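You operate a simulated robot arm through the tools that you are given. There is no shell and no other tool. Be economical: measure what you need, move in short steps, check, and stop when the job is done.

You are at the controls of a simulated robot arm. One attempt, no reset.

TASK
Wind the tape in, pull the battery off the driver and stow both in the orange tray.
Fine: wind by the grey key; orange measure in the long cell, black battery in the short cell; the grey driver stays put where it stands.

Only the result counts: the job must be done as asked and must still hold three seconds after the hand-in. Knocking over, shifting, dropping, spilling or breaking anything else fails it.

THE ROBOT
A 5-joint arm with a two-finger parallel gripper, fixed in place. Base frame: the origin is at the foot of the arm, x ahead of it, y to its left, z up; the work surface is at about z = 0. Lengths are in mm, angles in degrees, forces in N, time in s.
With the tool pointing down near the work surface it reaches from about 260 to 680 mm from the base axis. Its first joint turns from -66.0 to 66.0 degrees. The tool tilts only in the upright plane through the base axis and itself; it spins freely about its own axis. Payload 2.9 kg.
Tool frame: the origin (TCP) lies between the finger pads and is the grasp point; the fingertips stand 30 mm ahead of it; z points along the fingers, y is the line along which they close. Largest opening 110 mm; finger width 20, thickness 10; the body of the gripper, 48 by 112 mm, starts 55 mm behind the TCP.
Orientation is that of the tool frame in the base frame, as [roll, pitch, yaw] about the fixed x, y, z axes, in that order (R = Rz(yaw) Ry(pitch) Rx(roll)). With the fingers straight down and closing along the base's y, the tool's x points along the base's -x, its y along +y and its z along -z.

THE INTERFACE
- The arm moves only by the tool nudge_tool. Its argument "targets" is a list of rows, each a list of 6 numbers: the shift along the base's x, y, z in mm, then the turn, a rotation vector about the base's x, y, z in degrees. In form: [[dx, dy, dz, ax, ay, az], ...]. A call has 1 to 12 rows; each row is the pose to reach, as a shift and turn from the pose commanded when the call began. "grip" is the finger opening in mm, from 0 to 110, set as the call begins (left out, the last holds). Each row takes 0.2 s and may step no farther than 50 mm and 8.6 degrees from the row before; otherwise, or with a gripper value out of range, the whole call is refused. A pose out of reach is approached as far as the arm can. The call stops where the force on the tool passes 90 N (or 10 N more than at its start, if that is more) or the arm is blocked; 0.2 s more then pass. Each finger travels about 108 mm/s and halts on what it meets, pressing with about 42 N; the grip force reading is that of the motor and also rises with nothing between the fingers. The clock runs only during rows and for 0.2 s after the last one: add rows that repeat a pose to give the fingers time. The reply holds the time, the measured pose of the TCP, the force on the tool along the base axes, the opening and the grip force, in the units named above and with some noise.
- Cameras (640 x 400 px; columns grow to the right, rows downward): "scene" is fixed at [40.7, -450.4, 623.2]; the picture's right is [0.75, -0.66, 0.00], its down [-0.26, -0.29, -0.92] and it looks along [0.60, 0.69, -0.39] (base axes); focal length 308 px, centre (320, 200). "wrist" rides on the gripper at [-36, 0, -57] in the tool frame; the picture's right is [0.00, -1.00, 0.00], its down [0.97, 0.00, -0.24] and it looks along [0.24, 0.00, 0.97] (tool axes); focal length 218 px, centre (320, 200). There is no depth. A picture from a camera that has moved, and an enlarged one, comes with that camera's place and axes in the base frame and with its lens.
- capture(camera): a new picture of that camera. The clock stands still meanwhile.
- zoom(camera, box): a new picture of the part [left, top, right, bottom] of that camera's present view, enlarged. The clock stands still meanwhile.
- sign_off(): hands the job in; it is judged then, once.

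Go step by step. Nothing tells you positions but the pictures and the camera data: compare them with the known pose of the tool, close in by small moves and look again before you grip or let go. The budget is 120 turns and 68 pictures, counting those below and the enlarged ones. Unless the task says otherwise, let go and move clear before handing in, and close with one line.

The tools are called after "Call:" as name(argument=value, ...) on one line, values as JSON. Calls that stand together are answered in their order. nudge_tool: Moves the arm, as the interface text tells. Its arguments: {"type":"object","properties":{"targets":{"type":"array","items":{"type":"array","items":{"type":"number"}}},"grip":{"type":"number"}},"required":["targets"]} The other tools are called the same way: capture (camera) takes a picture; zoom (camera, box) takes an enlarged picture of a part of a camera's view; sign_off () hands the job in.

At the start:

```text
t: 0.0
ee_pos: [262.4, 176.4, 498.1]
ee_rot: [-180.0, 0.1, 180.0]
force: [-0.4, 0.2, 0.7]
opening: 110.1
grasp_force: 0.1
```

scene: 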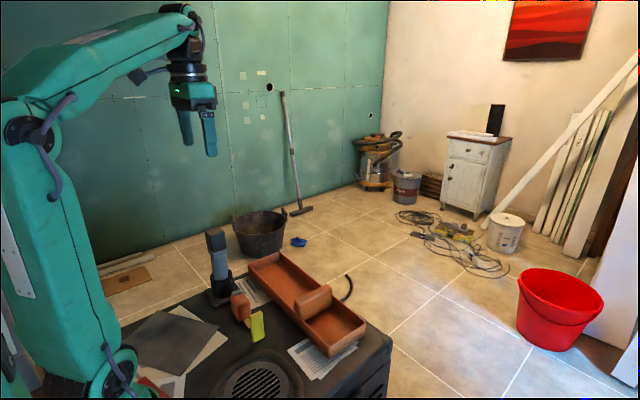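
wrist: 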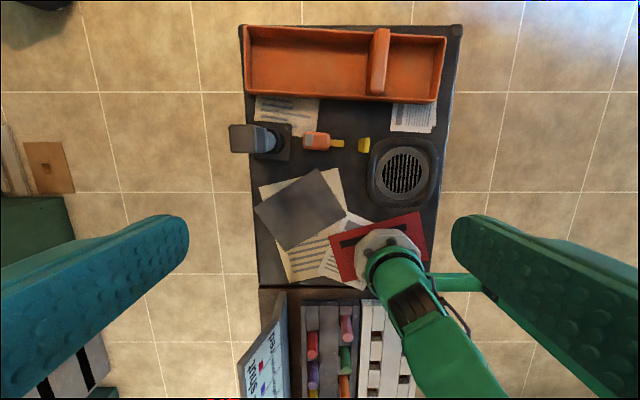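

I see the driver (grey, standing on its battery?), an orange tape measure with yellow tape out, and the two-cell orange tray. I'll enlarge both views first.

Call:
zoom(camera="scene", box=[190, 215, 390, 375])

Call:
zoom(camera="wrist", box=[220, 90, 460, 220])

```text
2.50 times, centred on (290, 295) of scene
camera zoom: at [40.7, -450.4, 623.2], right [0.75, -0.66, 0.0], down [-0.26, -0.29, -0.92], along [0.6, 0.69, -0.39], focal length 770 px, centre (395, -38)
```

zoom: 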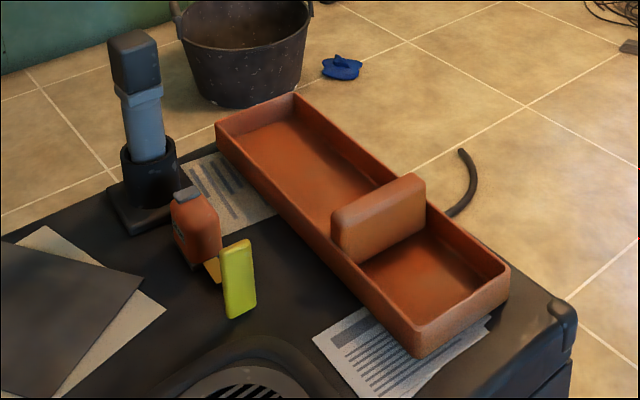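

```text
2.67 times, centred on (340, 155) of wrist
camera zoom: at [299.0, 176.8, 556.9], right [0.0, -1.0, 0.0], down [-0.97, 0.0, 0.24], along [-0.24, 0.0, -0.97], focal length 582 px, centre (267, 320)
```

zoom: 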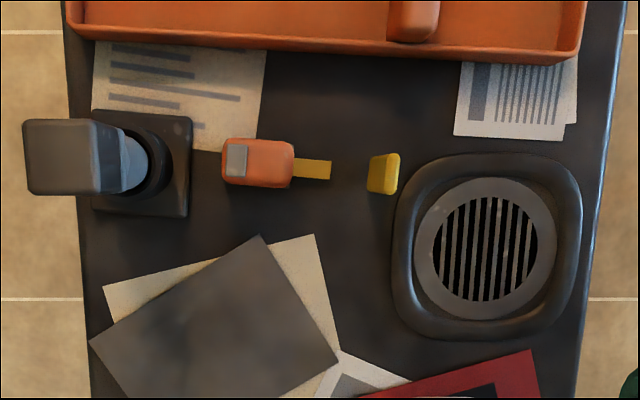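

The driver stands grip-up in a holder with the dark battery on top (about x 309, y 287, top z≈215). The tape case is near (310, 185), and the tray spans roughly x 397–530. I'll spin the tool 90° so it closes along x and move in for a closer look.

Call:
nudge_tool(targets=[[4, -3, -14, 0, 0, -7.5], [8, -6, -28, 0, 0, -15], [12, -9, -42, 0, 0, -22.5], [16, -12, -56, 0, 0, -30], [20, -15, -70, 0, 0, -37.5], [24, -18, -84, 0, 0, -45], [28, -21, -98, 0, 0, -52.5], [32, -24, -112, 0, 0, -60], [36, -27, -126, 0, 0, -67.5], [40, -30, -140, 0, 0, -75], [44, -33, -154, 0, 0, -82.5], [48, -36, -168, 0, 0, -90]])

Call:
capture(camera="wrist")

```text
t: 2.6
ee_pos: [310.0, 140.9, 329.2]
ee_rot: [180.0, 0.0, 89.9]
force: [0.6, 0.7, -0.2]
opening: 109.9
grasp_force: 0.1
```

```text
63 pictures are left
camera wrist: at [310.8, 104.6, 388.6], right [-1.0, 0.0, 0.0], down [0.0, 0.97, 0.24], along [0.0, 0.24, -0.97], focal length 218 px, centre (320, 200)
```

wrist: 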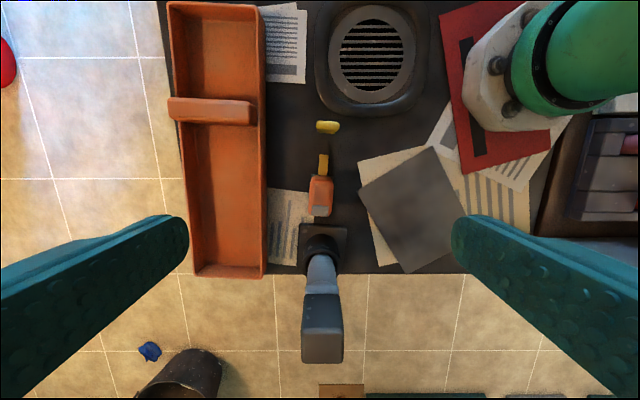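

Good overview. I'll enlarge the tape measure and the driver.

Call:
zoom(camera="wrist", box=[270, 110, 390, 230])

Call:
zoom(camera="wrist", box=[260, 220, 400, 370])

Call:
zoom(camera="scene", box=[190, 215, 290, 325])

```text
3.33 times, centred on (330, 170) of wrist
camera zoom: at [310.8, 104.6, 388.6], right [-1.0, 0.0, 0.0], down [0.0, 0.97, 0.24], along [0.0, 0.24, -0.97], focal length 728 px, centre (287, 300)
```

zoom: 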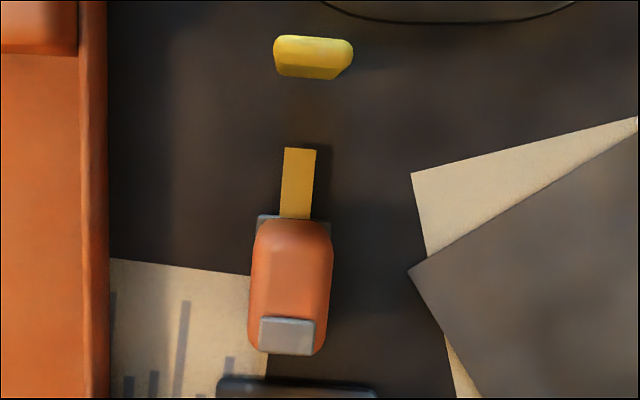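

```text
2.67 times, centred on (330, 295) of wrist
camera zoom: at [310.8, 104.6, 388.6], right [-1.0, 0.0, 0.0], down [0.0, 0.97, 0.24], along [0.0, 0.24, -0.97], focal length 582 px, centre (293, -53)
```

zoom: 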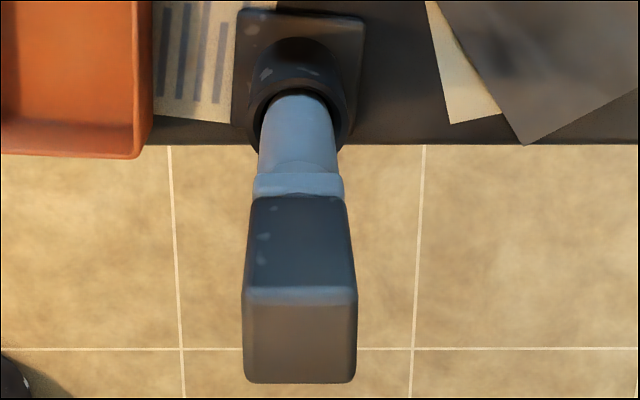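

```text
3.64 times, centred on (240, 270) of scene
camera zoom: at [40.7, -450.4, 623.2], right [0.75, -0.66, 0.0], down [-0.26, -0.29, -0.92], along [0.6, 0.69, -0.39], focal length 1120 px, centre (611, -54)
```

zoom: 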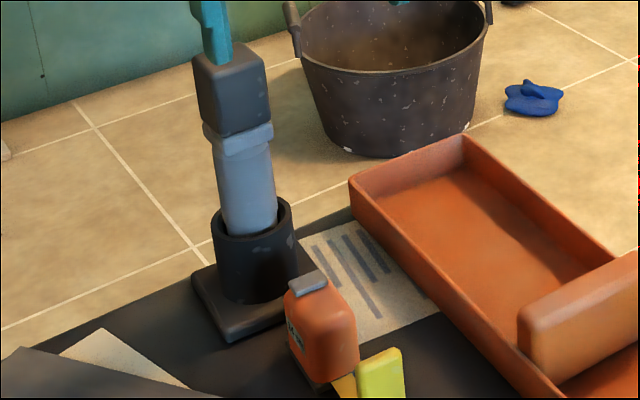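

The case stands upright (closing width along x ≈ 38 mm) with its grey key on top, at about (311, 203, ~62). I'll close the fingers and hover over the key.

Call:
nudge_tool(targets=[[0, 15, -40, 0, 0, 0], [0, 35, -80, 0, 0, 0], [0, 61, -120, 0, 0, 0], [0, 61, -160, 0, 0, 0], [0, 61, -200, 0, 0, 0], [0, 61, -219, 0, 0, 0]], grip=0)

Call:
zoom(camera="scene", box=[200, 225, 300, 345])

Call:
capture(camera="wrist")

```text
t: 4.0
ee_pos: [320.5, 208.1, 119.6]
ee_rot: [178.1, -1.2, 89.9]
force: [0.4, -2.5, 80.4]
opening: 0.1
grasp_force: 37.6
```

```text
3.33 times, centred on (250, 285) of scene
camera zoom: at [40.3, -450.7, 623.0], right [0.75, -0.66, 0.0], down [-0.26, -0.29, -0.92], along [0.61, 0.69, -0.39], focal length 1027 px, centre (553, -83)
```

zoom: 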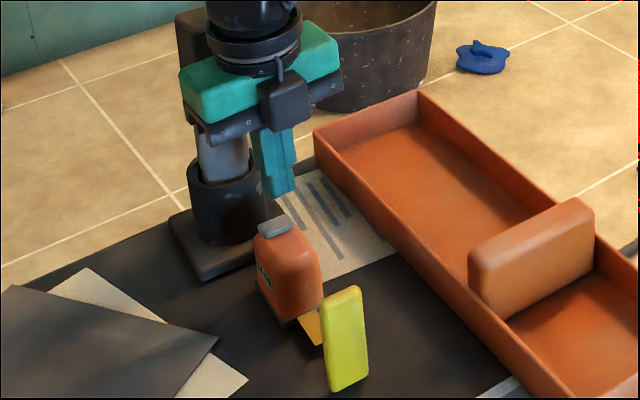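

```text
58 pictures are left
camera wrist: at [318.4, 170.0, 178.3], right [-1.0, 0.0, -0.03], down [-0.01, 0.97, 0.26], along [0.03, 0.26, -0.96], focal length 218 px, centre (320, 200)
```

wrist: 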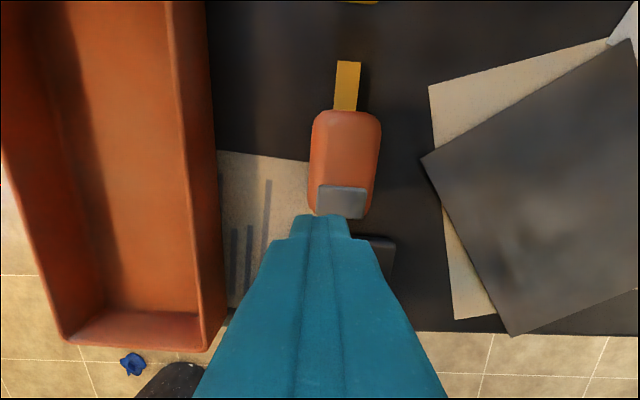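

The reply shows about 80 N upward and the pose has been pushed off, although the fingertips aren't on the key. I'll look at the whole arm before moving.

Call:
zoom(camera="scene", box=[100, 130, 340, 340])

```text
1.90 times, centred on (220, 235) of scene
camera zoom: at [40.3, -450.7, 623.0], right [0.75, -0.66, 0.0], down [-0.26, -0.29, -0.92], along [0.61, 0.69, -0.39], focal length 587 px, centre (510, 133)
```

zoom: 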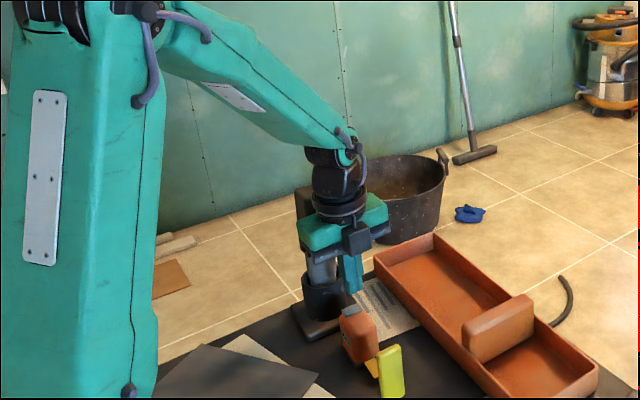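

The dark battery is just behind the wrist on the left, so the wrist may be leaning on it. I'll back straight up a little and read the force.

Call:
nudge_tool(targets=[[0, 0, 10, 0, 0, 0], [0, 0, 20, 0, 0, 0]])

```text
t: 4.6
ee_pos: [308.7, 201.8, 128.3]
ee_rot: [-179.6, 0.3, 90.0]
force: [0.2, -0.1, -0.7]
opening: 0.0
grasp_force: 37.5
```

The force vanished 10 mm higher, while the key top is only around z≈67, so something above the fingers made contact. I'll check whether the battery or driver moved.

Call:
zoom(camera="scene", box=[190, 200, 290, 300])

Call:
capture(camera="wrist")

```text
4.00 times, centred on (240, 250) of scene
camera zoom: at [40.7, -450.4, 623.2], right [0.75, -0.66, 0.0], down [-0.26, -0.29, -0.92], along [0.6, 0.69, -0.39], focal length 1232 px, centre (640, 0)
```

zoom: 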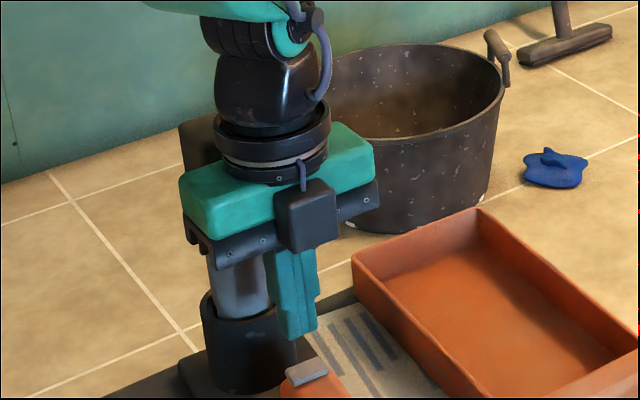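

```text
55 pictures are left
camera wrist: at [309.5, 165.2, 187.8], right [-1.0, 0.0, 0.01], down [0.0, 0.97, 0.24], along [-0.01, 0.24, -0.97], focal length 218 px, centre (320, 200)
```

wrist: 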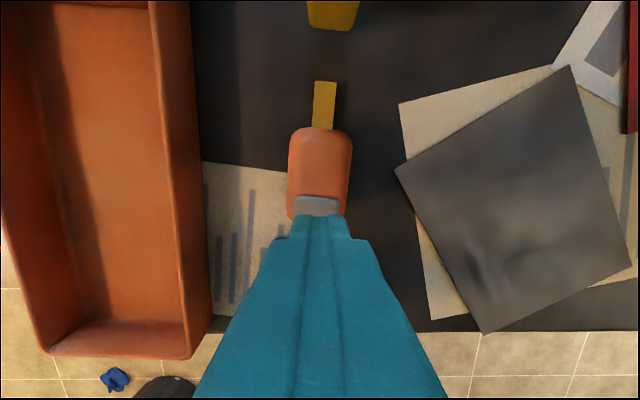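

Everything still stands as before, and the scene camera briefly shifted too, so that may have been a passing jolt. I'll descend gently to just above the previous height and read the force.

Call:
nudge_tool(targets=[[1.5, 0, -4, 0, 0, 0], [1.5, 0, -8, 0, 0, 0], [1.5, 0, -12, 0, 0, 0]])

```text
t: 5.4
ee_pos: [316.0, 204.2, 122.2]
ee_rot: [179.3, -0.5, 90.0]
force: [-0.2, -1.4, 42.4]
opening: 0.0
grasp_force: 38.1
```

The contact is real: 42 N, starting near TCP z≈124. I'll look closely at the fingertip and key to see what is touching.

Call:
zoom(camera="scene", box=[235, 265, 285, 315])

Call:
zoom(camera="wrist", box=[260, 80, 380, 260])

```text
8.00 times, centred on (260, 290) of scene
camera zoom: at [40.5, -450.6, 623.1], right [0.75, -0.66, 0.0], down [-0.26, -0.29, -0.92], along [0.61, 0.69, -0.39], focal length 2465 px, centre (800, -520)
```

zoom: 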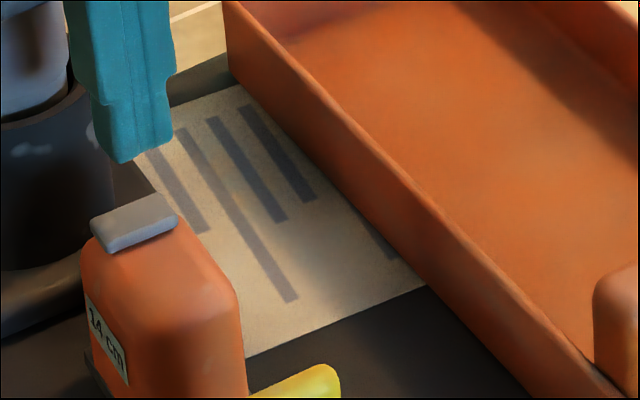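

```text
2.22 times, centred on (320, 170) of wrist
camera zoom: at [315.0, 167.1, 181.3], right [-1.0, 0.0, -0.01], down [0.0, 0.97, 0.25], along [0.01, 0.25, -0.97], focal length 485 px, centre (320, 267)
```

zoom: 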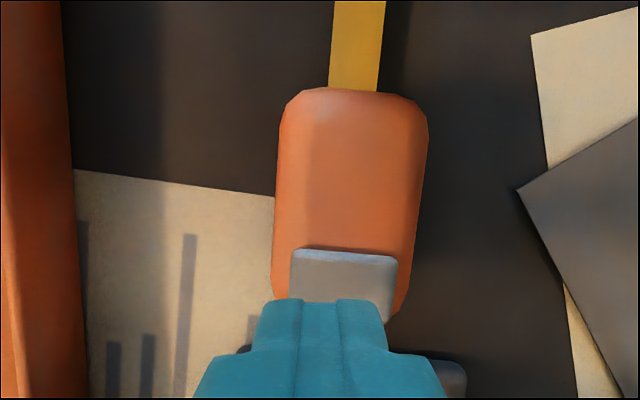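

The tips are clearly ~20 mm above the key, so something else is in the way, most likely driver-related. I'll rise, shift away from the driver to y≈183, and test the same height there.

Call:
nudge_tool(targets=[[0, 0, 14, 0, 0, 0], [0, -18, 14, 0, 0, 0], [0, -18, 8, 0, 0, 0], [0, -18, 2, 0, 0, 0], [0, -18, -3, 0, 0, 0]])

```text
t: 6.6
ee_pos: [312.3, 184.8, 116.0]
ee_rot: [180.0, 0.0, 90.0]
force: [-0.4, -1.1, 0.9]
opening: 0.0
grasp_force: 38.0
```

So the driver side is what blocks: the wrist meets the battery there. Taking the battery off first frees the space, so I'll rise and look at it from the front.

Call:
nudge_tool(targets=[[0, 0, 40, 0, 0, 0], [0, -30, 80, 0, 0, 0], [0, -50, 90, 0, 0, 0], [0, -50, 90, 0, 0, 0]], grip=90)

Call:
zoom(camera="wrist", box=[240, 220, 400, 380])

Call:
zoom(camera="scene", box=[195, 215, 265, 315])

```text
t: 7.6
ee_pos: [311.9, 135.8, 206.6]
ee_rot: [-179.9, 0.0, 89.9]
force: [-0.3, -0.6, -1.0]
opening: 90.1
grasp_force: 0.0
```

```text
2.50 times, centred on (320, 300) of wrist
camera zoom: at [312.5, 97.4, 264.7], right [-1.0, 0.0, 0.0], down [0.0, 0.97, 0.24], along [0.0, 0.24, -0.97], focal length 546 px, centre (320, -50)
```

zoom: 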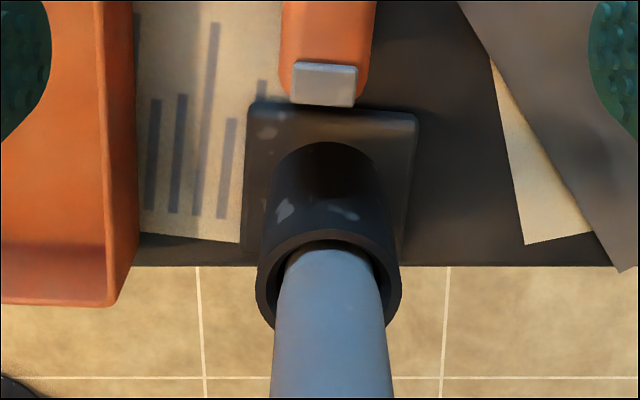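

```text
4.00 times, centred on (230, 265) of scene
camera zoom: at [40.7, -450.4, 623.2], right [0.75, -0.66, 0.0], down [-0.26, -0.29, -0.92], along [0.6, 0.69, -0.39], focal length 1232 px, centre (680, -60)
```

zoom: 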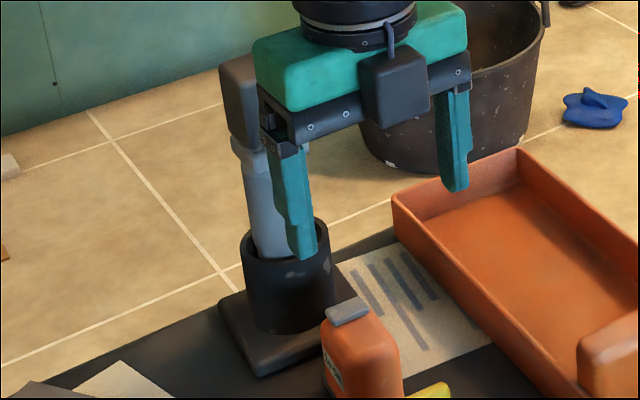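

The driver sits upright in its cup. I'll rise and go above the battery with the jaws at 90 to measure its exact centre.

Call:
nudge_tool(targets=[[0, 10, 45, 0, 0, 0], [0, 40, 90, 0, 0, 0], [0, 80, 110, 0, 0, 0], [0, 120, 110, 0, 0, 0], [0, 148, 110, 0, 0, 0]])

Call:
capture(camera="wrist")

Call:
zoom(camera="scene", box=[170, 150, 300, 300])

```text
refused: row 2 steps farther than a row can; nothing moved
```

```text
50 pictures are left
camera wrist: at [312.5, 97.4, 264.7], right [-1.0, 0.0, 0.0], down [0.0, 0.97, 0.24], along [0.0, 0.24, -0.97], focal length 218 px, centre (320, 200)
```

wrist: 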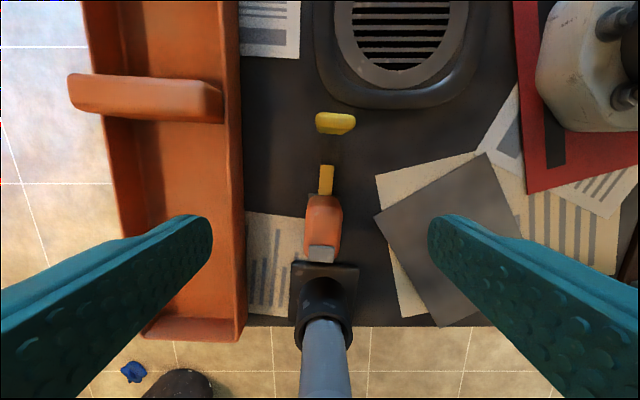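

```text
2.67 times, centred on (235, 225) of scene
camera zoom: at [40.7, -450.4, 623.2], right [0.75, -0.66, 0.0], down [-0.26, -0.29, -0.92], along [0.6, 0.69, -0.39], focal length 822 px, centre (547, 133)
```

zoom: 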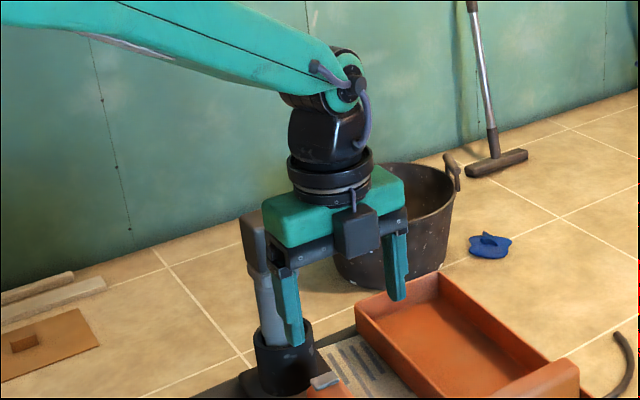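

That call was refused because one step was too long. I'll repeat it with shorter steps.

Call:
nudge_tool(targets=[[0, 0, 40, 0, 0, 0], [0, 15, 80, 0, 0, 0], [0, 40, 110, 0, 0, 0], [0, 80, 120, 0, 0, 0], [0, 120, 120, 0, 0, 0], [0, 148, 120, 0, 0, 0]])

Call:
capture(camera="wrist")

Call:
zoom(camera="scene", box=[170, 150, 300, 300])

```text
t: 9.0
ee_pos: [312.7, 283.1, 326.1]
ee_rot: [-180.0, 0.0, 90.0]
force: [0.2, -0.2, 0.3]
opening: 89.7
grasp_force: 0.1
```

```text
48 pictures are left
camera wrist: at [312.9, 245.9, 384.7], right [-1.0, 0.0, 0.0], down [0.0, 0.97, 0.24], along [0.0, 0.24, -0.97], focal length 218 px, centre (320, 200)
```

wrist: 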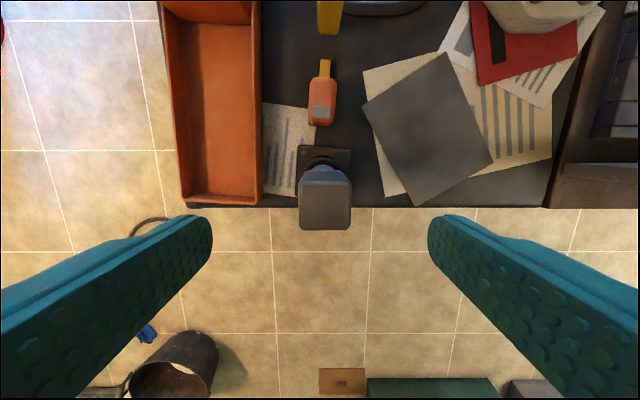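

```text
2.67 times, centred on (235, 225) of scene
camera zoom: at [40.7, -450.4, 623.2], right [0.75, -0.66, 0.0], down [-0.26, -0.29, -0.92], along [0.6, 0.69, -0.39], focal length 822 px, centre (547, 133)
```

zoom: 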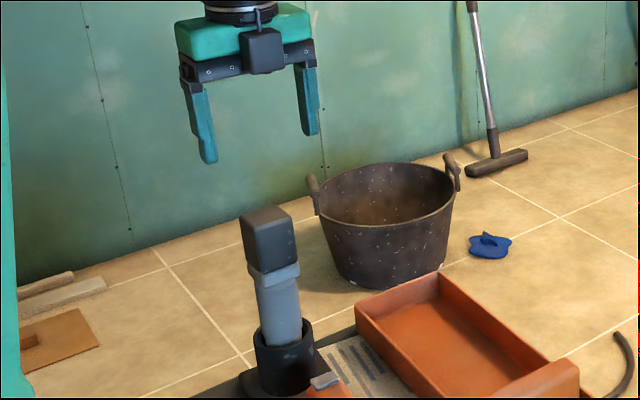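

Battery measured: centre about (309, 293), ~41 mm square, z≈171 to 216. I'll centre and descend to TCP z≈204 with the jaws open.

Call:
nudge_tool(targets=[[-3.7, 10, -20, 0, 0, 0], [-3.7, 10, -60, 0, 0, 0], [-3.7, 10, -95, 0, 0, 0], [-3.7, 10, -110, 0, 0, 0], [-3.7, 10, -122, 0, 0, 0]])

Call:
capture(camera="wrist")

Call:
zoom(camera="scene", box=[190, 200, 270, 300])

```text
t: 10.2
ee_pos: [307.3, 293.2, 204.0]
ee_rot: [-180.0, 0.0, 90.0]
force: [1.1, 0.1, -0.6]
opening: 90.2
grasp_force: 0.1
```

```text
46 pictures are left
camera wrist: at [308.5, 256.1, 262.4], right [-1.0, 0.0, 0.0], down [0.0, 0.97, 0.24], along [0.0, 0.24, -0.97], focal length 218 px, centre (320, 200)
```

wrist: 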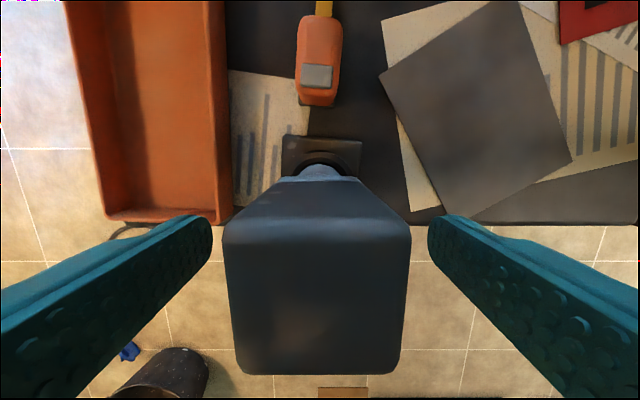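

```text
4.00 times, centred on (230, 250) of scene
camera zoom: at [40.7, -450.4, 623.2], right [0.75, -0.66, 0.0], down [-0.26, -0.29, -0.92], along [0.6, 0.69, -0.39], focal length 1232 px, centre (680, 0)
```

zoom: 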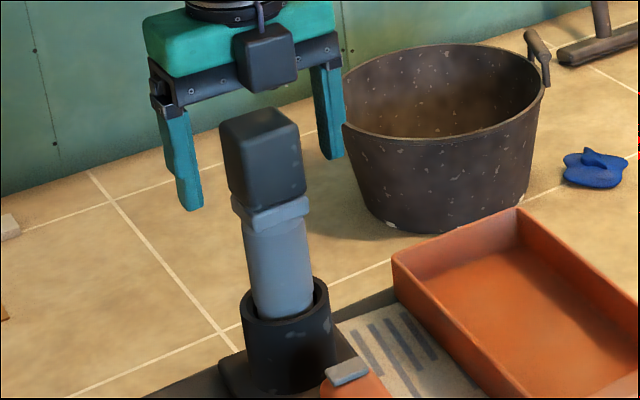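

The fingers straddle the battery symmetrically. Closing in two stages.

Call:
nudge_tool(targets=[[1, 1, 0, 0, 0, 0], [1, 1, 0, 0, 0, 0], [1, 1, 0, 0, 0, 0]], grip=46)

Call:
nudge_tool(targets=[[0, 0, 0, 0, 0, 0], [0, 0, 0, 0, 0, 0], [0, 0, 0, 0, 0, 0]], grip=25)

Call:
zoom(camera="scene", box=[190, 200, 270, 300])

```text
t: 11.0
ee_pos: [309.3, 294.2, 204.1]
ee_rot: [-179.9, -0.1, 90.1]
force: [0.2, -0.5, -0.5]
opening: 46.0
grasp_force: 0.1
```

```text
t: 11.8
ee_pos: [309.6, 295.0, 204.2]
ee_rot: [180.0, 0.0, 90.1]
force: [1.0, 0.4, 0.5]
opening: 41.8
grasp_force: 41.6
```

```text
4.00 times, centred on (230, 250) of scene
camera zoom: at [40.7, -450.4, 623.2], right [0.75, -0.66, 0.0], down [-0.26, -0.29, -0.92], along [0.6, 0.69, -0.39], focal length 1232 px, centre (680, 0)
```

zoom: 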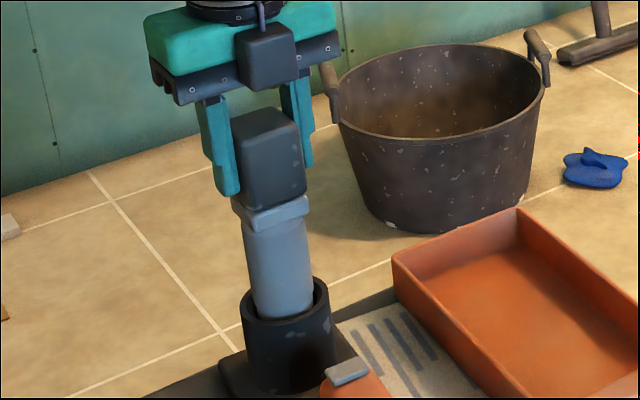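

Gripped at 41.8 mm on the battery only. I'll pull straight up in small steps and watch the force.

Call:
nudge_tool(targets=[[0, 0, 1, 0, 0, 0], [0, 0, 2, 0, 0, 0], [0, 0, 3, 0, 0, 0], [0, 0, 4, 0, 0, 0]])

Call:
zoom(camera="scene", box=[190, 200, 270, 300])

```text
t: 12.8
ee_pos: [310.7, 291.9, 208.7]
ee_rot: [180.0, 0.0, 89.9]
force: [-0.7, -0.2, -2.5]
opening: 41.7
grasp_force: 42.1
```

```text
4.00 times, centred on (230, 250) of scene
camera zoom: at [40.7, -450.4, 623.2], right [0.75, -0.66, 0.0], down [-0.26, -0.29, -0.92], along [0.6, 0.69, -0.39], focal length 1232 px, centre (680, 0)
```

zoom: 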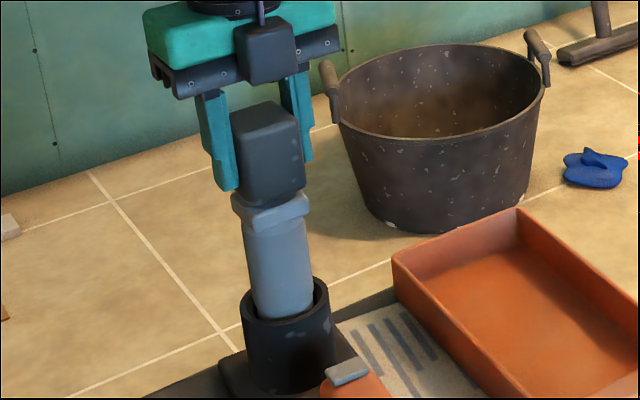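

Battery is coming up while the driver stays. Continuing the pull.

Call:
nudge_tool(targets=[[0, 0, 3, 0, 0, 0], [0, 0, 6, 0, 0, 0], [0, 0, 10, 0, 0, 0], [0, 0, 16, 0, 0, 0], [0, 0, 24, 0, 0, 0], [0, 0, 32, 0, 0, 0]])

Call:
zoom(camera="scene", box=[190, 180, 270, 300])

```text
t: 14.2
ee_pos: [309.3, 294.3, 240.3]
ee_rot: [-179.9, 0.0, 90.0]
force: [-0.3, -1.8, -1.8]
opening: 41.5
grasp_force: 42.5
```

```text
3.33 times, centred on (230, 240) of scene
camera zoom: at [40.7, -450.4, 623.2], right [0.75, -0.66, 0.0], down [-0.26, -0.29, -0.92], along [0.6, 0.69, -0.39], focal length 1027 px, centre (620, 67)
```

zoom: 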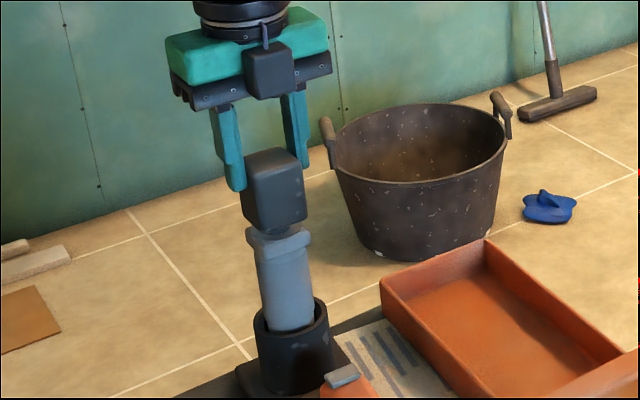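

The fingers slipped up along the battery, which rose only a few mm and then held. I need a closer look at how it attaches.

Call:
zoom(camera="scene", box=[200, 215, 250, 265])

Call:
capture(camera="wrist")

```text
8.00 times, centred on (225, 240) of scene
camera zoom: at [40.7, -450.4, 623.2], right [0.75, -0.66, 0.0], down [-0.26, -0.29, -0.92], along [0.6, 0.69, -0.39], focal length 2465 px, centre (1080, -120)
```

zoom: 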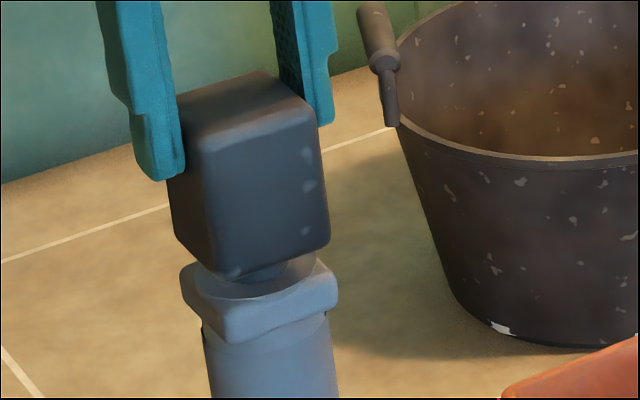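

```text
40 pictures are left
camera wrist: at [309.5, 256.9, 298.7], right [-1.0, 0.0, 0.0], down [0.0, 0.97, 0.24], along [0.0, 0.24, -0.97], focal length 218 px, centre (320, 200)
```

wrist: 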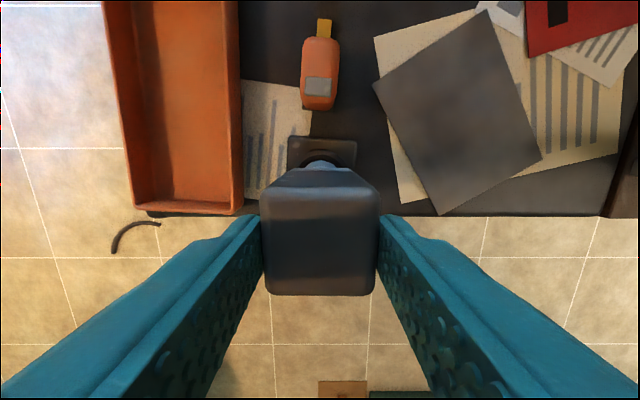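

The battery is partly out: a round stem shows above the collar, so it's a stiff plug that wants a slower pull. I'll reopen, regrip lower and pull slowly.

Call:
nudge_tool(targets=[[0, 0, 0, 0, 0, 0], [0, 0, -10, 0, 0, 0], [0, 0, -22, 0, 0, 0], [0, 0, -32, 0, 0, 0]], grip=58)

Call:
nudge_tool(targets=[[0, 0, 0, 0, 0, 0], [0, 0, 0, 0, 0, 0], [0, 0, 0, 0, 0, 0]], grip=15)

Call:
nudge_tool(targets=[[0, 0, 1, 0, 0, 0], [0, 0, 2, 0, 0, 0], [0, 0, 3, 0, 0, 0], [0, 0, 4, 0, 0, 0], [0, 0, 5, 0, 0, 0], [0, 0, 6, 0, 0, 0], [0, 0, 7, 0, 0, 0], [0, 0, 8, 0, 0, 0]])

Call:
zoom(camera="scene", box=[200, 215, 250, 265])

```text
t: 15.2
ee_pos: [310.5, 293.6, 207.2]
ee_rot: [-180.0, 0.0, 89.9]
force: [1.1, -0.6, 0.4]
opening: 58.0
grasp_force: 0.0
```

```text
t: 16.0
ee_pos: [310.7, 294.1, 208.1]
ee_rot: [-180.0, 0.0, 90.0]
force: [0.3, 0.4, 0.1]
opening: 41.7
grasp_force: 42.1
```

```text
t: 17.8
ee_pos: [310.1, 294.5, 215.8]
ee_rot: [-180.0, 0.0, 90.0]
force: [-0.5, 0.4, -1.3]
opening: 41.7
grasp_force: 42.3
```

```text
8.00 times, centred on (225, 240) of scene
camera zoom: at [40.7, -450.4, 623.2], right [0.75, -0.66, 0.0], down [-0.26, -0.29, -0.92], along [0.6, 0.69, -0.39], focal length 2465 px, centre (1080, -120)
```

zoom: 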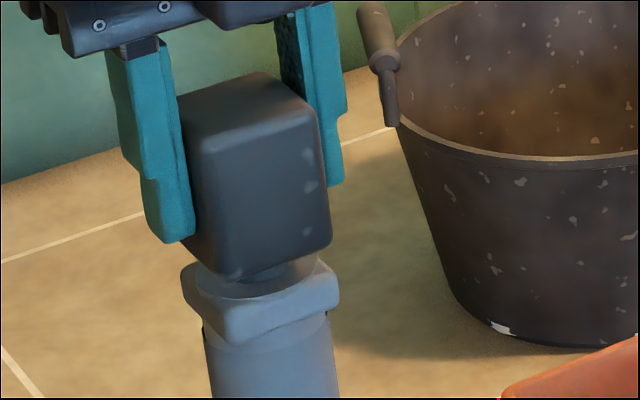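

The fingers slid again while the battery stayed at the same height, so there's a positive stop, perhaps a twist lock. Enlarging the joint.

Call:
zoom(camera="scene", box=[216, 238, 248, 262])

Call:
capture(camera="wrist")

```text
16.00 times, centred on (232, 250) of scene
camera zoom: at [40.7, -450.4, 623.2], right [0.75, -0.66, 0.0], down [-0.26, -0.29, -0.92], along [0.6, 0.69, -0.39], focal length 4930 px, centre (1728, -600)
```

zoom: 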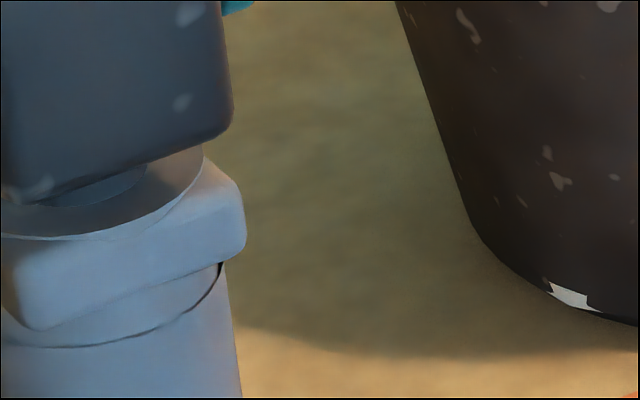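

```text
37 pictures are left
camera wrist: at [309.7, 256.7, 274.7], right [-1.0, 0.0, 0.0], down [0.0, 0.97, 0.24], along [0.0, 0.24, -0.97], focal length 218 px, centre (320, 200)
```

wrist: 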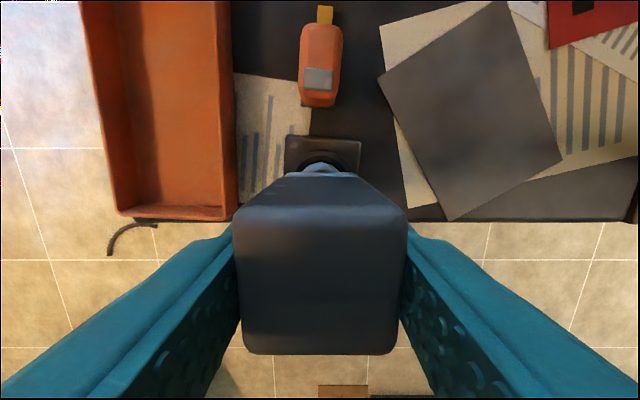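

The round stem shows ~8 mm out of the collar, and the driver hasn't shifted. I'll regrip low and pull only 2 mm, reading the force right after, to see how hard it holds.

Call:
nudge_tool(targets=[[0, 0, 0, 0, 0, 0], [0, 0, -5, 0, 0, 0], [0, 0, -11, 0, 0, 0]], grip=52)

Call:
nudge_tool(targets=[[0, 0, 0, 0, 0, 0], [0, 0, 0, 0, 0, 0], [0, 0, 0, 0, 0, 0]], grip=0)

Call:
nudge_tool(targets=[[0, 0, 2, 0, 0, 0]])

Call:
nudge_tool(targets=[[0, 0, 2, 0, 0, 0]])

Call:
zoom(camera="scene", box=[200, 215, 250, 265])

```text
t: 18.6
ee_pos: [310.1, 293.3, 204.9]
ee_rot: [-180.0, 0.0, 90.0]
force: [0.1, -1.1, -0.8]
opening: 52.1
grasp_force: 0.0
```

```text
t: 19.4
ee_pos: [309.4, 294.0, 205.0]
ee_rot: [179.9, 0.0, 90.1]
force: [-0.4, -0.3, -0.4]
opening: 41.6
grasp_force: 42.3
```

```text
t: 19.8
ee_pos: [309.5, 294.4, 206.7]
ee_rot: [179.9, 0.0, 90.0]
force: [0.2, -0.6, -1.4]
opening: 41.7
grasp_force: 42.2
```

```text
t: 20.2
ee_pos: [310.5, 293.5, 207.4]
ee_rot: [180.0, -0.1, 90.1]
force: [0.3, 0.8, -1.6]
opening: 41.7
grasp_force: 42.6
```

```text
8.00 times, centred on (225, 240) of scene
camera zoom: at [40.7, -450.4, 623.2], right [0.75, -0.66, 0.0], down [-0.26, -0.29, -0.92], along [0.6, 0.69, -0.39], focal length 2465 px, centre (1080, -120)
```

zoom: 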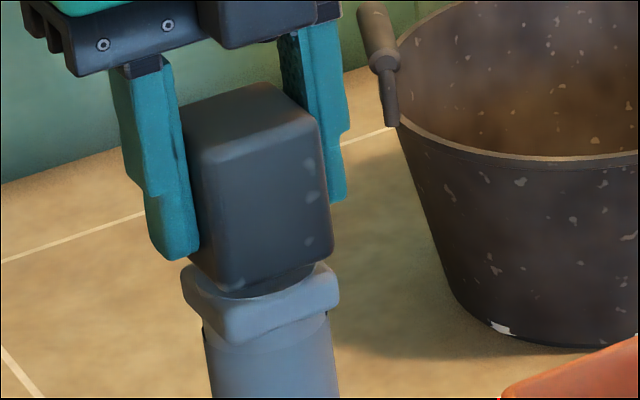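

The battery had actually dropped back and now rises freely with only its own weight (~1.5 N), now 4 mm up. I'll continue slowly, reading force past the 8 mm mark.

Call:
nudge_tool(targets=[[0, 0, 1, 0, 0, 0], [0, 0, 2, 0, 0, 0], [0, 0, 3, 0, 0, 0], [0, 0, 4, 0, 0, 0], [0, 0, 5, 0, 0, 0]])

Call:
nudge_tool(targets=[[0, 0, 1, 0, 0, 0], [0, 0, 2, 0, 0, 0]])

Call:
nudge_tool(targets=[[0, 0, 1, 0, 0, 0], [0, 0, 2, 0, 0, 0]])

Call:
zoom(camera="scene", box=[200, 215, 250, 265])

```text
t: 21.4
ee_pos: [309.3, 293.4, 213.9]
ee_rot: [-180.0, 0.1, 90.0]
force: [-0.4, -0.1, -2.3]
opening: 41.7
grasp_force: 42.4
```

```text
t: 22.0
ee_pos: [309.1, 295.1, 216.1]
ee_rot: [179.9, 0.0, 90.0]
force: [-0.3, -0.1, -1.5]
opening: 41.7
grasp_force: 42.1
```

```text
t: 22.6
ee_pos: [310.2, 293.0, 217.8]
ee_rot: [180.0, -0.1, 90.0]
force: [-0.2, -1.2, -1.8]
opening: 41.9
grasp_force: 42.4
```

```text
8.00 times, centred on (225, 240) of scene
camera zoom: at [40.7, -450.4, 623.2], right [0.75, -0.66, 0.0], down [-0.26, -0.29, -0.92], along [0.6, 0.69, -0.39], focal length 2465 px, centre (1080, -120)
```

zoom: 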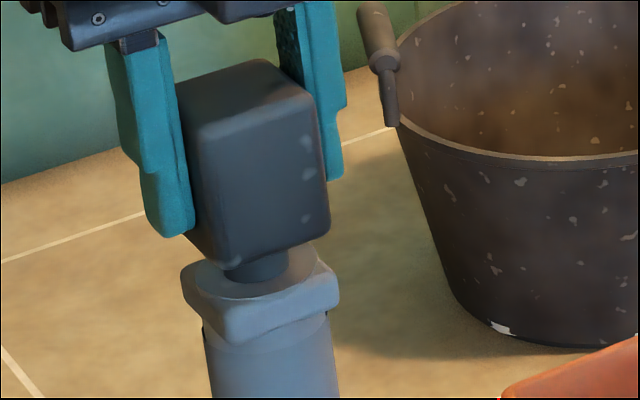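

Now ~12 mm up with just its own weight; the fast pull was what slipped. I'll keep going slowly.

Call:
nudge_tool(targets=[[0, 0, 1, 0, 0, 0], [0, 0, 2, 0, 0, 0], [0, 0, 3, 0, 0, 0], [0, 0, 4, 0, 0, 0], [0, 0, 5, 0, 0, 0], [0, 0, 6, 0, 0, 0], [0, 0, 7, 0, 0, 0], [0, 0, 8, 0, 0, 0], [0, 0, 9, 0, 0, 0], [0, 0, 10, 0, 0, 0], [0, 0, 11, 0, 0, 0], [0, 0, 12, 0, 0, 0]])

Call:
zoom(camera="scene", box=[200, 215, 250, 265])

```text
t: 25.2
ee_pos: [310.3, 292.6, 230.0]
ee_rot: [180.0, 0.0, 90.0]
force: [-0.2, -0.4, -2.0]
opening: 41.8
grasp_force: 42.5
```

```text
8.00 times, centred on (225, 240) of scene
camera zoom: at [40.7, -450.4, 623.2], right [0.75, -0.66, 0.0], down [-0.26, -0.29, -0.92], along [0.6, 0.69, -0.39], focal length 2465 px, centre (1080, -120)
```

zoom: 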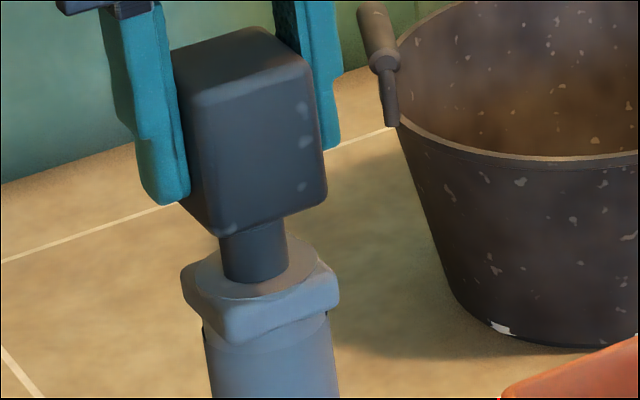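

The stem keeps sliding out cleanly. Continuing.

Call:
nudge_tool(targets=[[0, 0, 1.5, 0, 0, 0], [0, 0, 3, 0, 0, 0], [0, 0, 4.5, 0, 0, 0], [0, 0, 6, 0, 0, 0], [0, 0, 7.5, 0, 0, 0], [0, 0, 9, 0, 0, 0], [0, 0, 10.5, 0, 0, 0], [0, 0, 12, 0, 0, 0], [0, 0, 13.5, 0, 0, 0], [0, 0, 15, 0, 0, 0], [0, 0, 17, 0, 0, 0], [0, 0, 19, 0, 0, 0]])

Call:
zoom(camera="scene", box=[200, 205, 250, 265])

```text
t: 27.8
ee_pos: [311.1, 293.6, 248.9]
ee_rot: [-180.0, 0.0, 90.0]
force: [0.7, 0.6, -1.1]
opening: 41.7
grasp_force: 41.9
```

```text
6.67 times, centred on (225, 235) of scene
camera zoom: at [40.7, -450.4, 623.2], right [0.75, -0.66, 0.0], down [-0.26, -0.29, -0.92], along [0.6, 0.69, -0.39], focal length 2054 px, centre (953, -33)
```

zoom: 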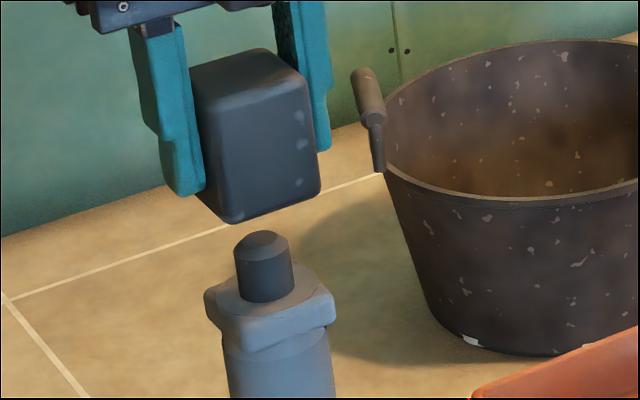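

The battery is off (the post stays with the driver). Now I'll carry it, raised, towards the short cell near (461, -12).

Call:
nudge_tool(targets=[[0, 0, 8, 0, 0, 0], [0, 0, 22, 0, 0, 0], [0, 0, 40, 0, 0, 0], [4, -8, 52, 0, 0, 0], [13, -26, 60, 0, 0, 0], [25, -51, 60, 0, 0, 0], [38, -77, 60, 0, 0, 0], [51, -103, 60, 0, 0, 0], [64, -129, 60, 0, 0, 0], [75, -152, 60, 0, 0, 0]])

Call:
nudge_tool(targets=[[10, -20, 0, 0, 0, 0], [23, -46, 0, 0, 0, 0], [36, -72, 0, 0, 0, 0], [49, -98, 0, 0, 0, 0], [60, -120, 0, 0, 0, 0], [70, -140, 0, 0, 0, 0], [75, -150, 0, 0, 0, 0], [75, -153, 0, 0, 0, 0]])

Call:
capture(camera="wrist")

Call:
capture(camera="scene")

```text
t: 30.0
ee_pos: [384.9, 140.8, 308.6]
ee_rot: [179.9, 0.1, 90.1]
force: [-0.8, -0.2, -1.3]
opening: 41.7
grasp_force: 41.6
```

```text
t: 31.8
ee_pos: [459.4, -10.5, 309.2]
ee_rot: [-180.0, 0.0, 90.0]
force: [-1.0, -0.7, -1.3]
opening: 41.9
grasp_force: 42.3
```

```text
32 pictures are left
camera wrist: at [459.9, -48.8, 368.1], right [-1.0, 0.0, 0.0], down [0.0, 0.97, 0.24], along [0.0, 0.24, -0.97], focal length 218 px, centre (320, 200)
```

wrist: 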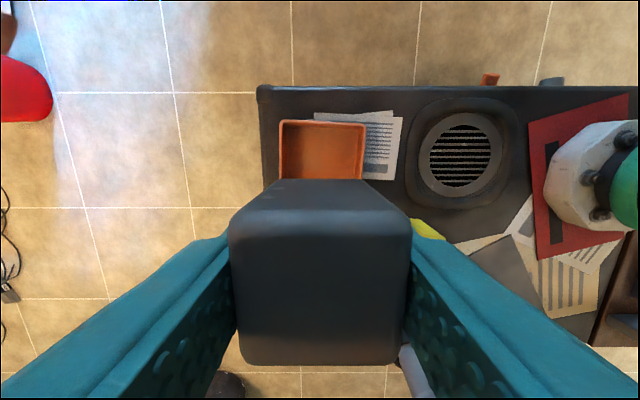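

```text
31 pictures are left
```

scene: 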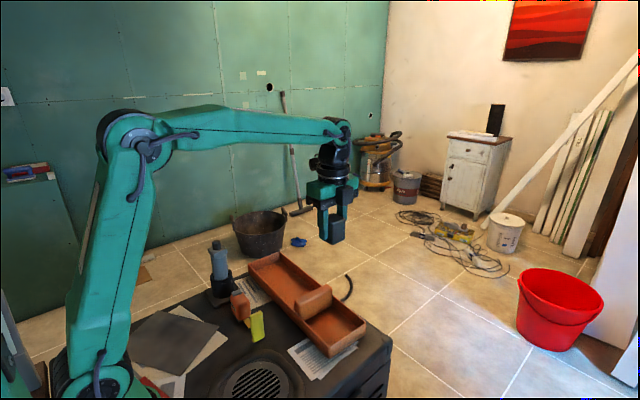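

Tray seen here: x≈393–518, near end y≈-82; short-cell centre about (456, -18). Descending in stages.

Call:
nudge_tool(targets=[[-2, -4, -20, 0, 0, 0], [-4, -8, -55, 0, 0, 0], [-4, -8, -90, 0, 0, 0], [-4, -8, -125, 0, 0, 0], [-4, -8, -160, 0, 0, 0], [-4, -8, -185, 0, 0, 0], [-4, -8, -205, 0, 0, 0]])

Call:
zoom(camera="scene", box=[250, 230, 390, 370])

Call:
capture(camera="wrist")

```text
t: 33.4
ee_pos: [455.8, -20.0, 103.4]
ee_rot: [-180.0, 0.1, 90.0]
force: [-0.2, 0.5, -3.2]
opening: 41.7
grasp_force: 41.7
```

```text
2.86 times, centred on (320, 300) of scene
camera zoom: at [40.7, -450.4, 623.2], right [0.75, -0.66, 0.0], down [-0.26, -0.29, -0.92], along [0.6, 0.69, -0.39], focal length 880 px, centre (320, -86)
```

zoom: 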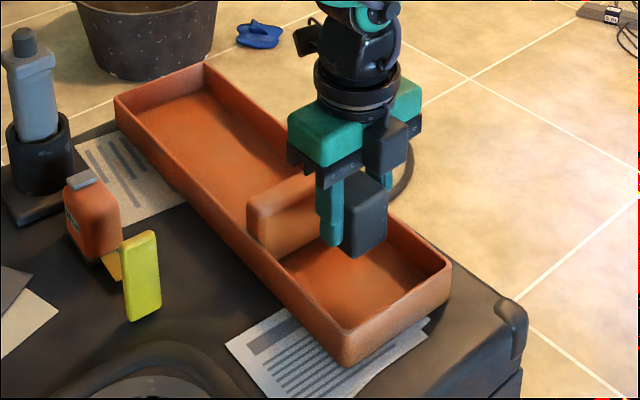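

```text
29 pictures are left
camera wrist: at [455.5, -56.8, 162.6], right [-1.0, 0.0, 0.0], down [0.0, 0.97, 0.24], along [0.0, 0.24, -0.97], focal length 218 px, centre (320, 200)
```

wrist: 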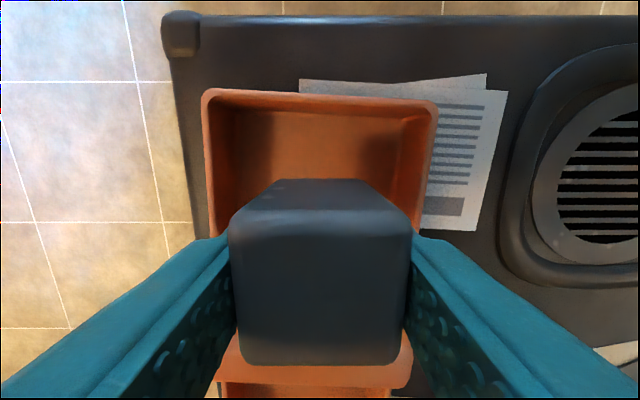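

Well centred in the short cell. Lowering further, then in small steps until touch.

Call:
nudge_tool(targets=[[0, 0, -15, 0, 0, 0], [0, 0, -30, 0, 0, 0], [0, 0, -42, 0, 0, 0], [0, 0, -50, 0, 0, 0]])

Call:
nudge_tool(targets=[[0, 0, -3, 0, 0, 0], [0, 0, -6, 0, 0, 0]])

Call:
zoom(camera="scene", box=[290, 250, 380, 350])

```text
t: 34.4
ee_pos: [455.1, -19.0, 53.7]
ee_rot: [180.0, 0.0, 90.0]
force: [-0.3, -0.5, -1.7]
opening: 42.0
grasp_force: 42.3
```

```text
t: 35.0
ee_pos: [455.3, -19.3, 49.1]
ee_rot: [-180.0, 0.0, 90.1]
force: [0.2, -0.3, -2.1]
opening: 41.9
grasp_force: 41.9
```

```text
4.00 times, centred on (335, 300) of scene
camera zoom: at [40.7, -450.4, 623.2], right [0.75, -0.66, 0.0], down [-0.26, -0.29, -0.92], along [0.6, 0.69, -0.39], focal length 1232 px, centre (260, -200)
```

zoom: 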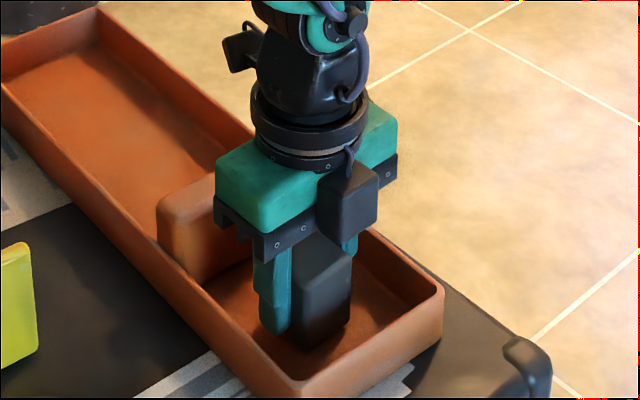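

Almost at the floor. I also see the box sticking out from the wrist that must have hit the battery earlier. Small steps down.

Call:
nudge_tool(targets=[[0, 0, -2, 0, 0, 0], [0, 0, -4, 0, 0, 0]])

Call:
nudge_tool(targets=[[0, 0, -1.5, 0, 0, 0], [0, 0, -3, 0, 0, 0]])

```text
t: 35.6
ee_pos: [455.6, -19.2, 45.3]
ee_rot: [179.9, 0.0, 90.1]
force: [-10.0, -1.0, 27.6]
opening: 41.7
grasp_force: 41.8
```

```text
t: 36.2
ee_pos: [457.9, -18.8, 42.5]
ee_rot: [179.7, 0.0, 90.0]
force: [-2.0, -1.4, 28.9]
opening: 41.7
grasp_force: 41.3
```

Touchdown (~28 N). I'll relieve the press by 2.5 mm, then open modestly.

Call:
nudge_tool(targets=[[0, 0, 2.5, 0, 0, 0], [0, 0, 2.5, 0, 0, 0]])

Call:
nudge_tool(targets=[[0, 0, 0, 0, 0, 0], [0, 0, 0, 0, 0, 0]], grip=62)

Call:
nudge_tool(targets=[[0, 0, 10, 0, 0, 0], [0, 0, 30, 0, 0, 0], [0, 0, 60, 0, 0, 0], [0, 0, 95, 0, 0, 0], [0, 0, 130, 0, 0, 0], [0, 0, 160, 0, 0, 0]])

Call:
capture(camera="wrist")

```text
t: 36.8
ee_pos: [455.0, -19.1, 42.8]
ee_rot: [-179.7, 0.0, 90.0]
force: [1.3, 0.6, 1.7]
opening: 41.8
grasp_force: 42.7
```

```text
t: 37.4
ee_pos: [455.7, -18.4, 43.8]
ee_rot: [-179.9, 0.0, 90.1]
force: [0.0, -0.4, -0.5]
opening: 61.9
grasp_force: 0.0
```

```text
t: 38.8
ee_pos: [456.4, -19.0, 202.7]
ee_rot: [-180.0, 0.0, 90.0]
force: [0.1, -0.2, 0.8]
opening: 62.0
grasp_force: 0.0
```

```text
27 pictures are left
camera wrist: at [456.0, -56.5, 262.3], right [-1.0, 0.0, 0.0], down [0.0, 0.97, 0.24], along [0.0, 0.24, -0.97], focal length 218 px, centre (320, 200)
```

wrist: 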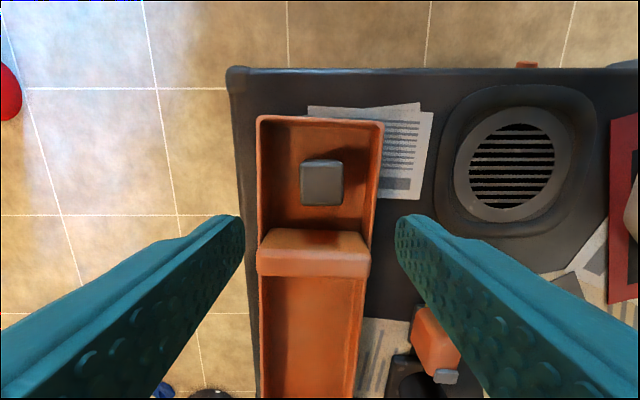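

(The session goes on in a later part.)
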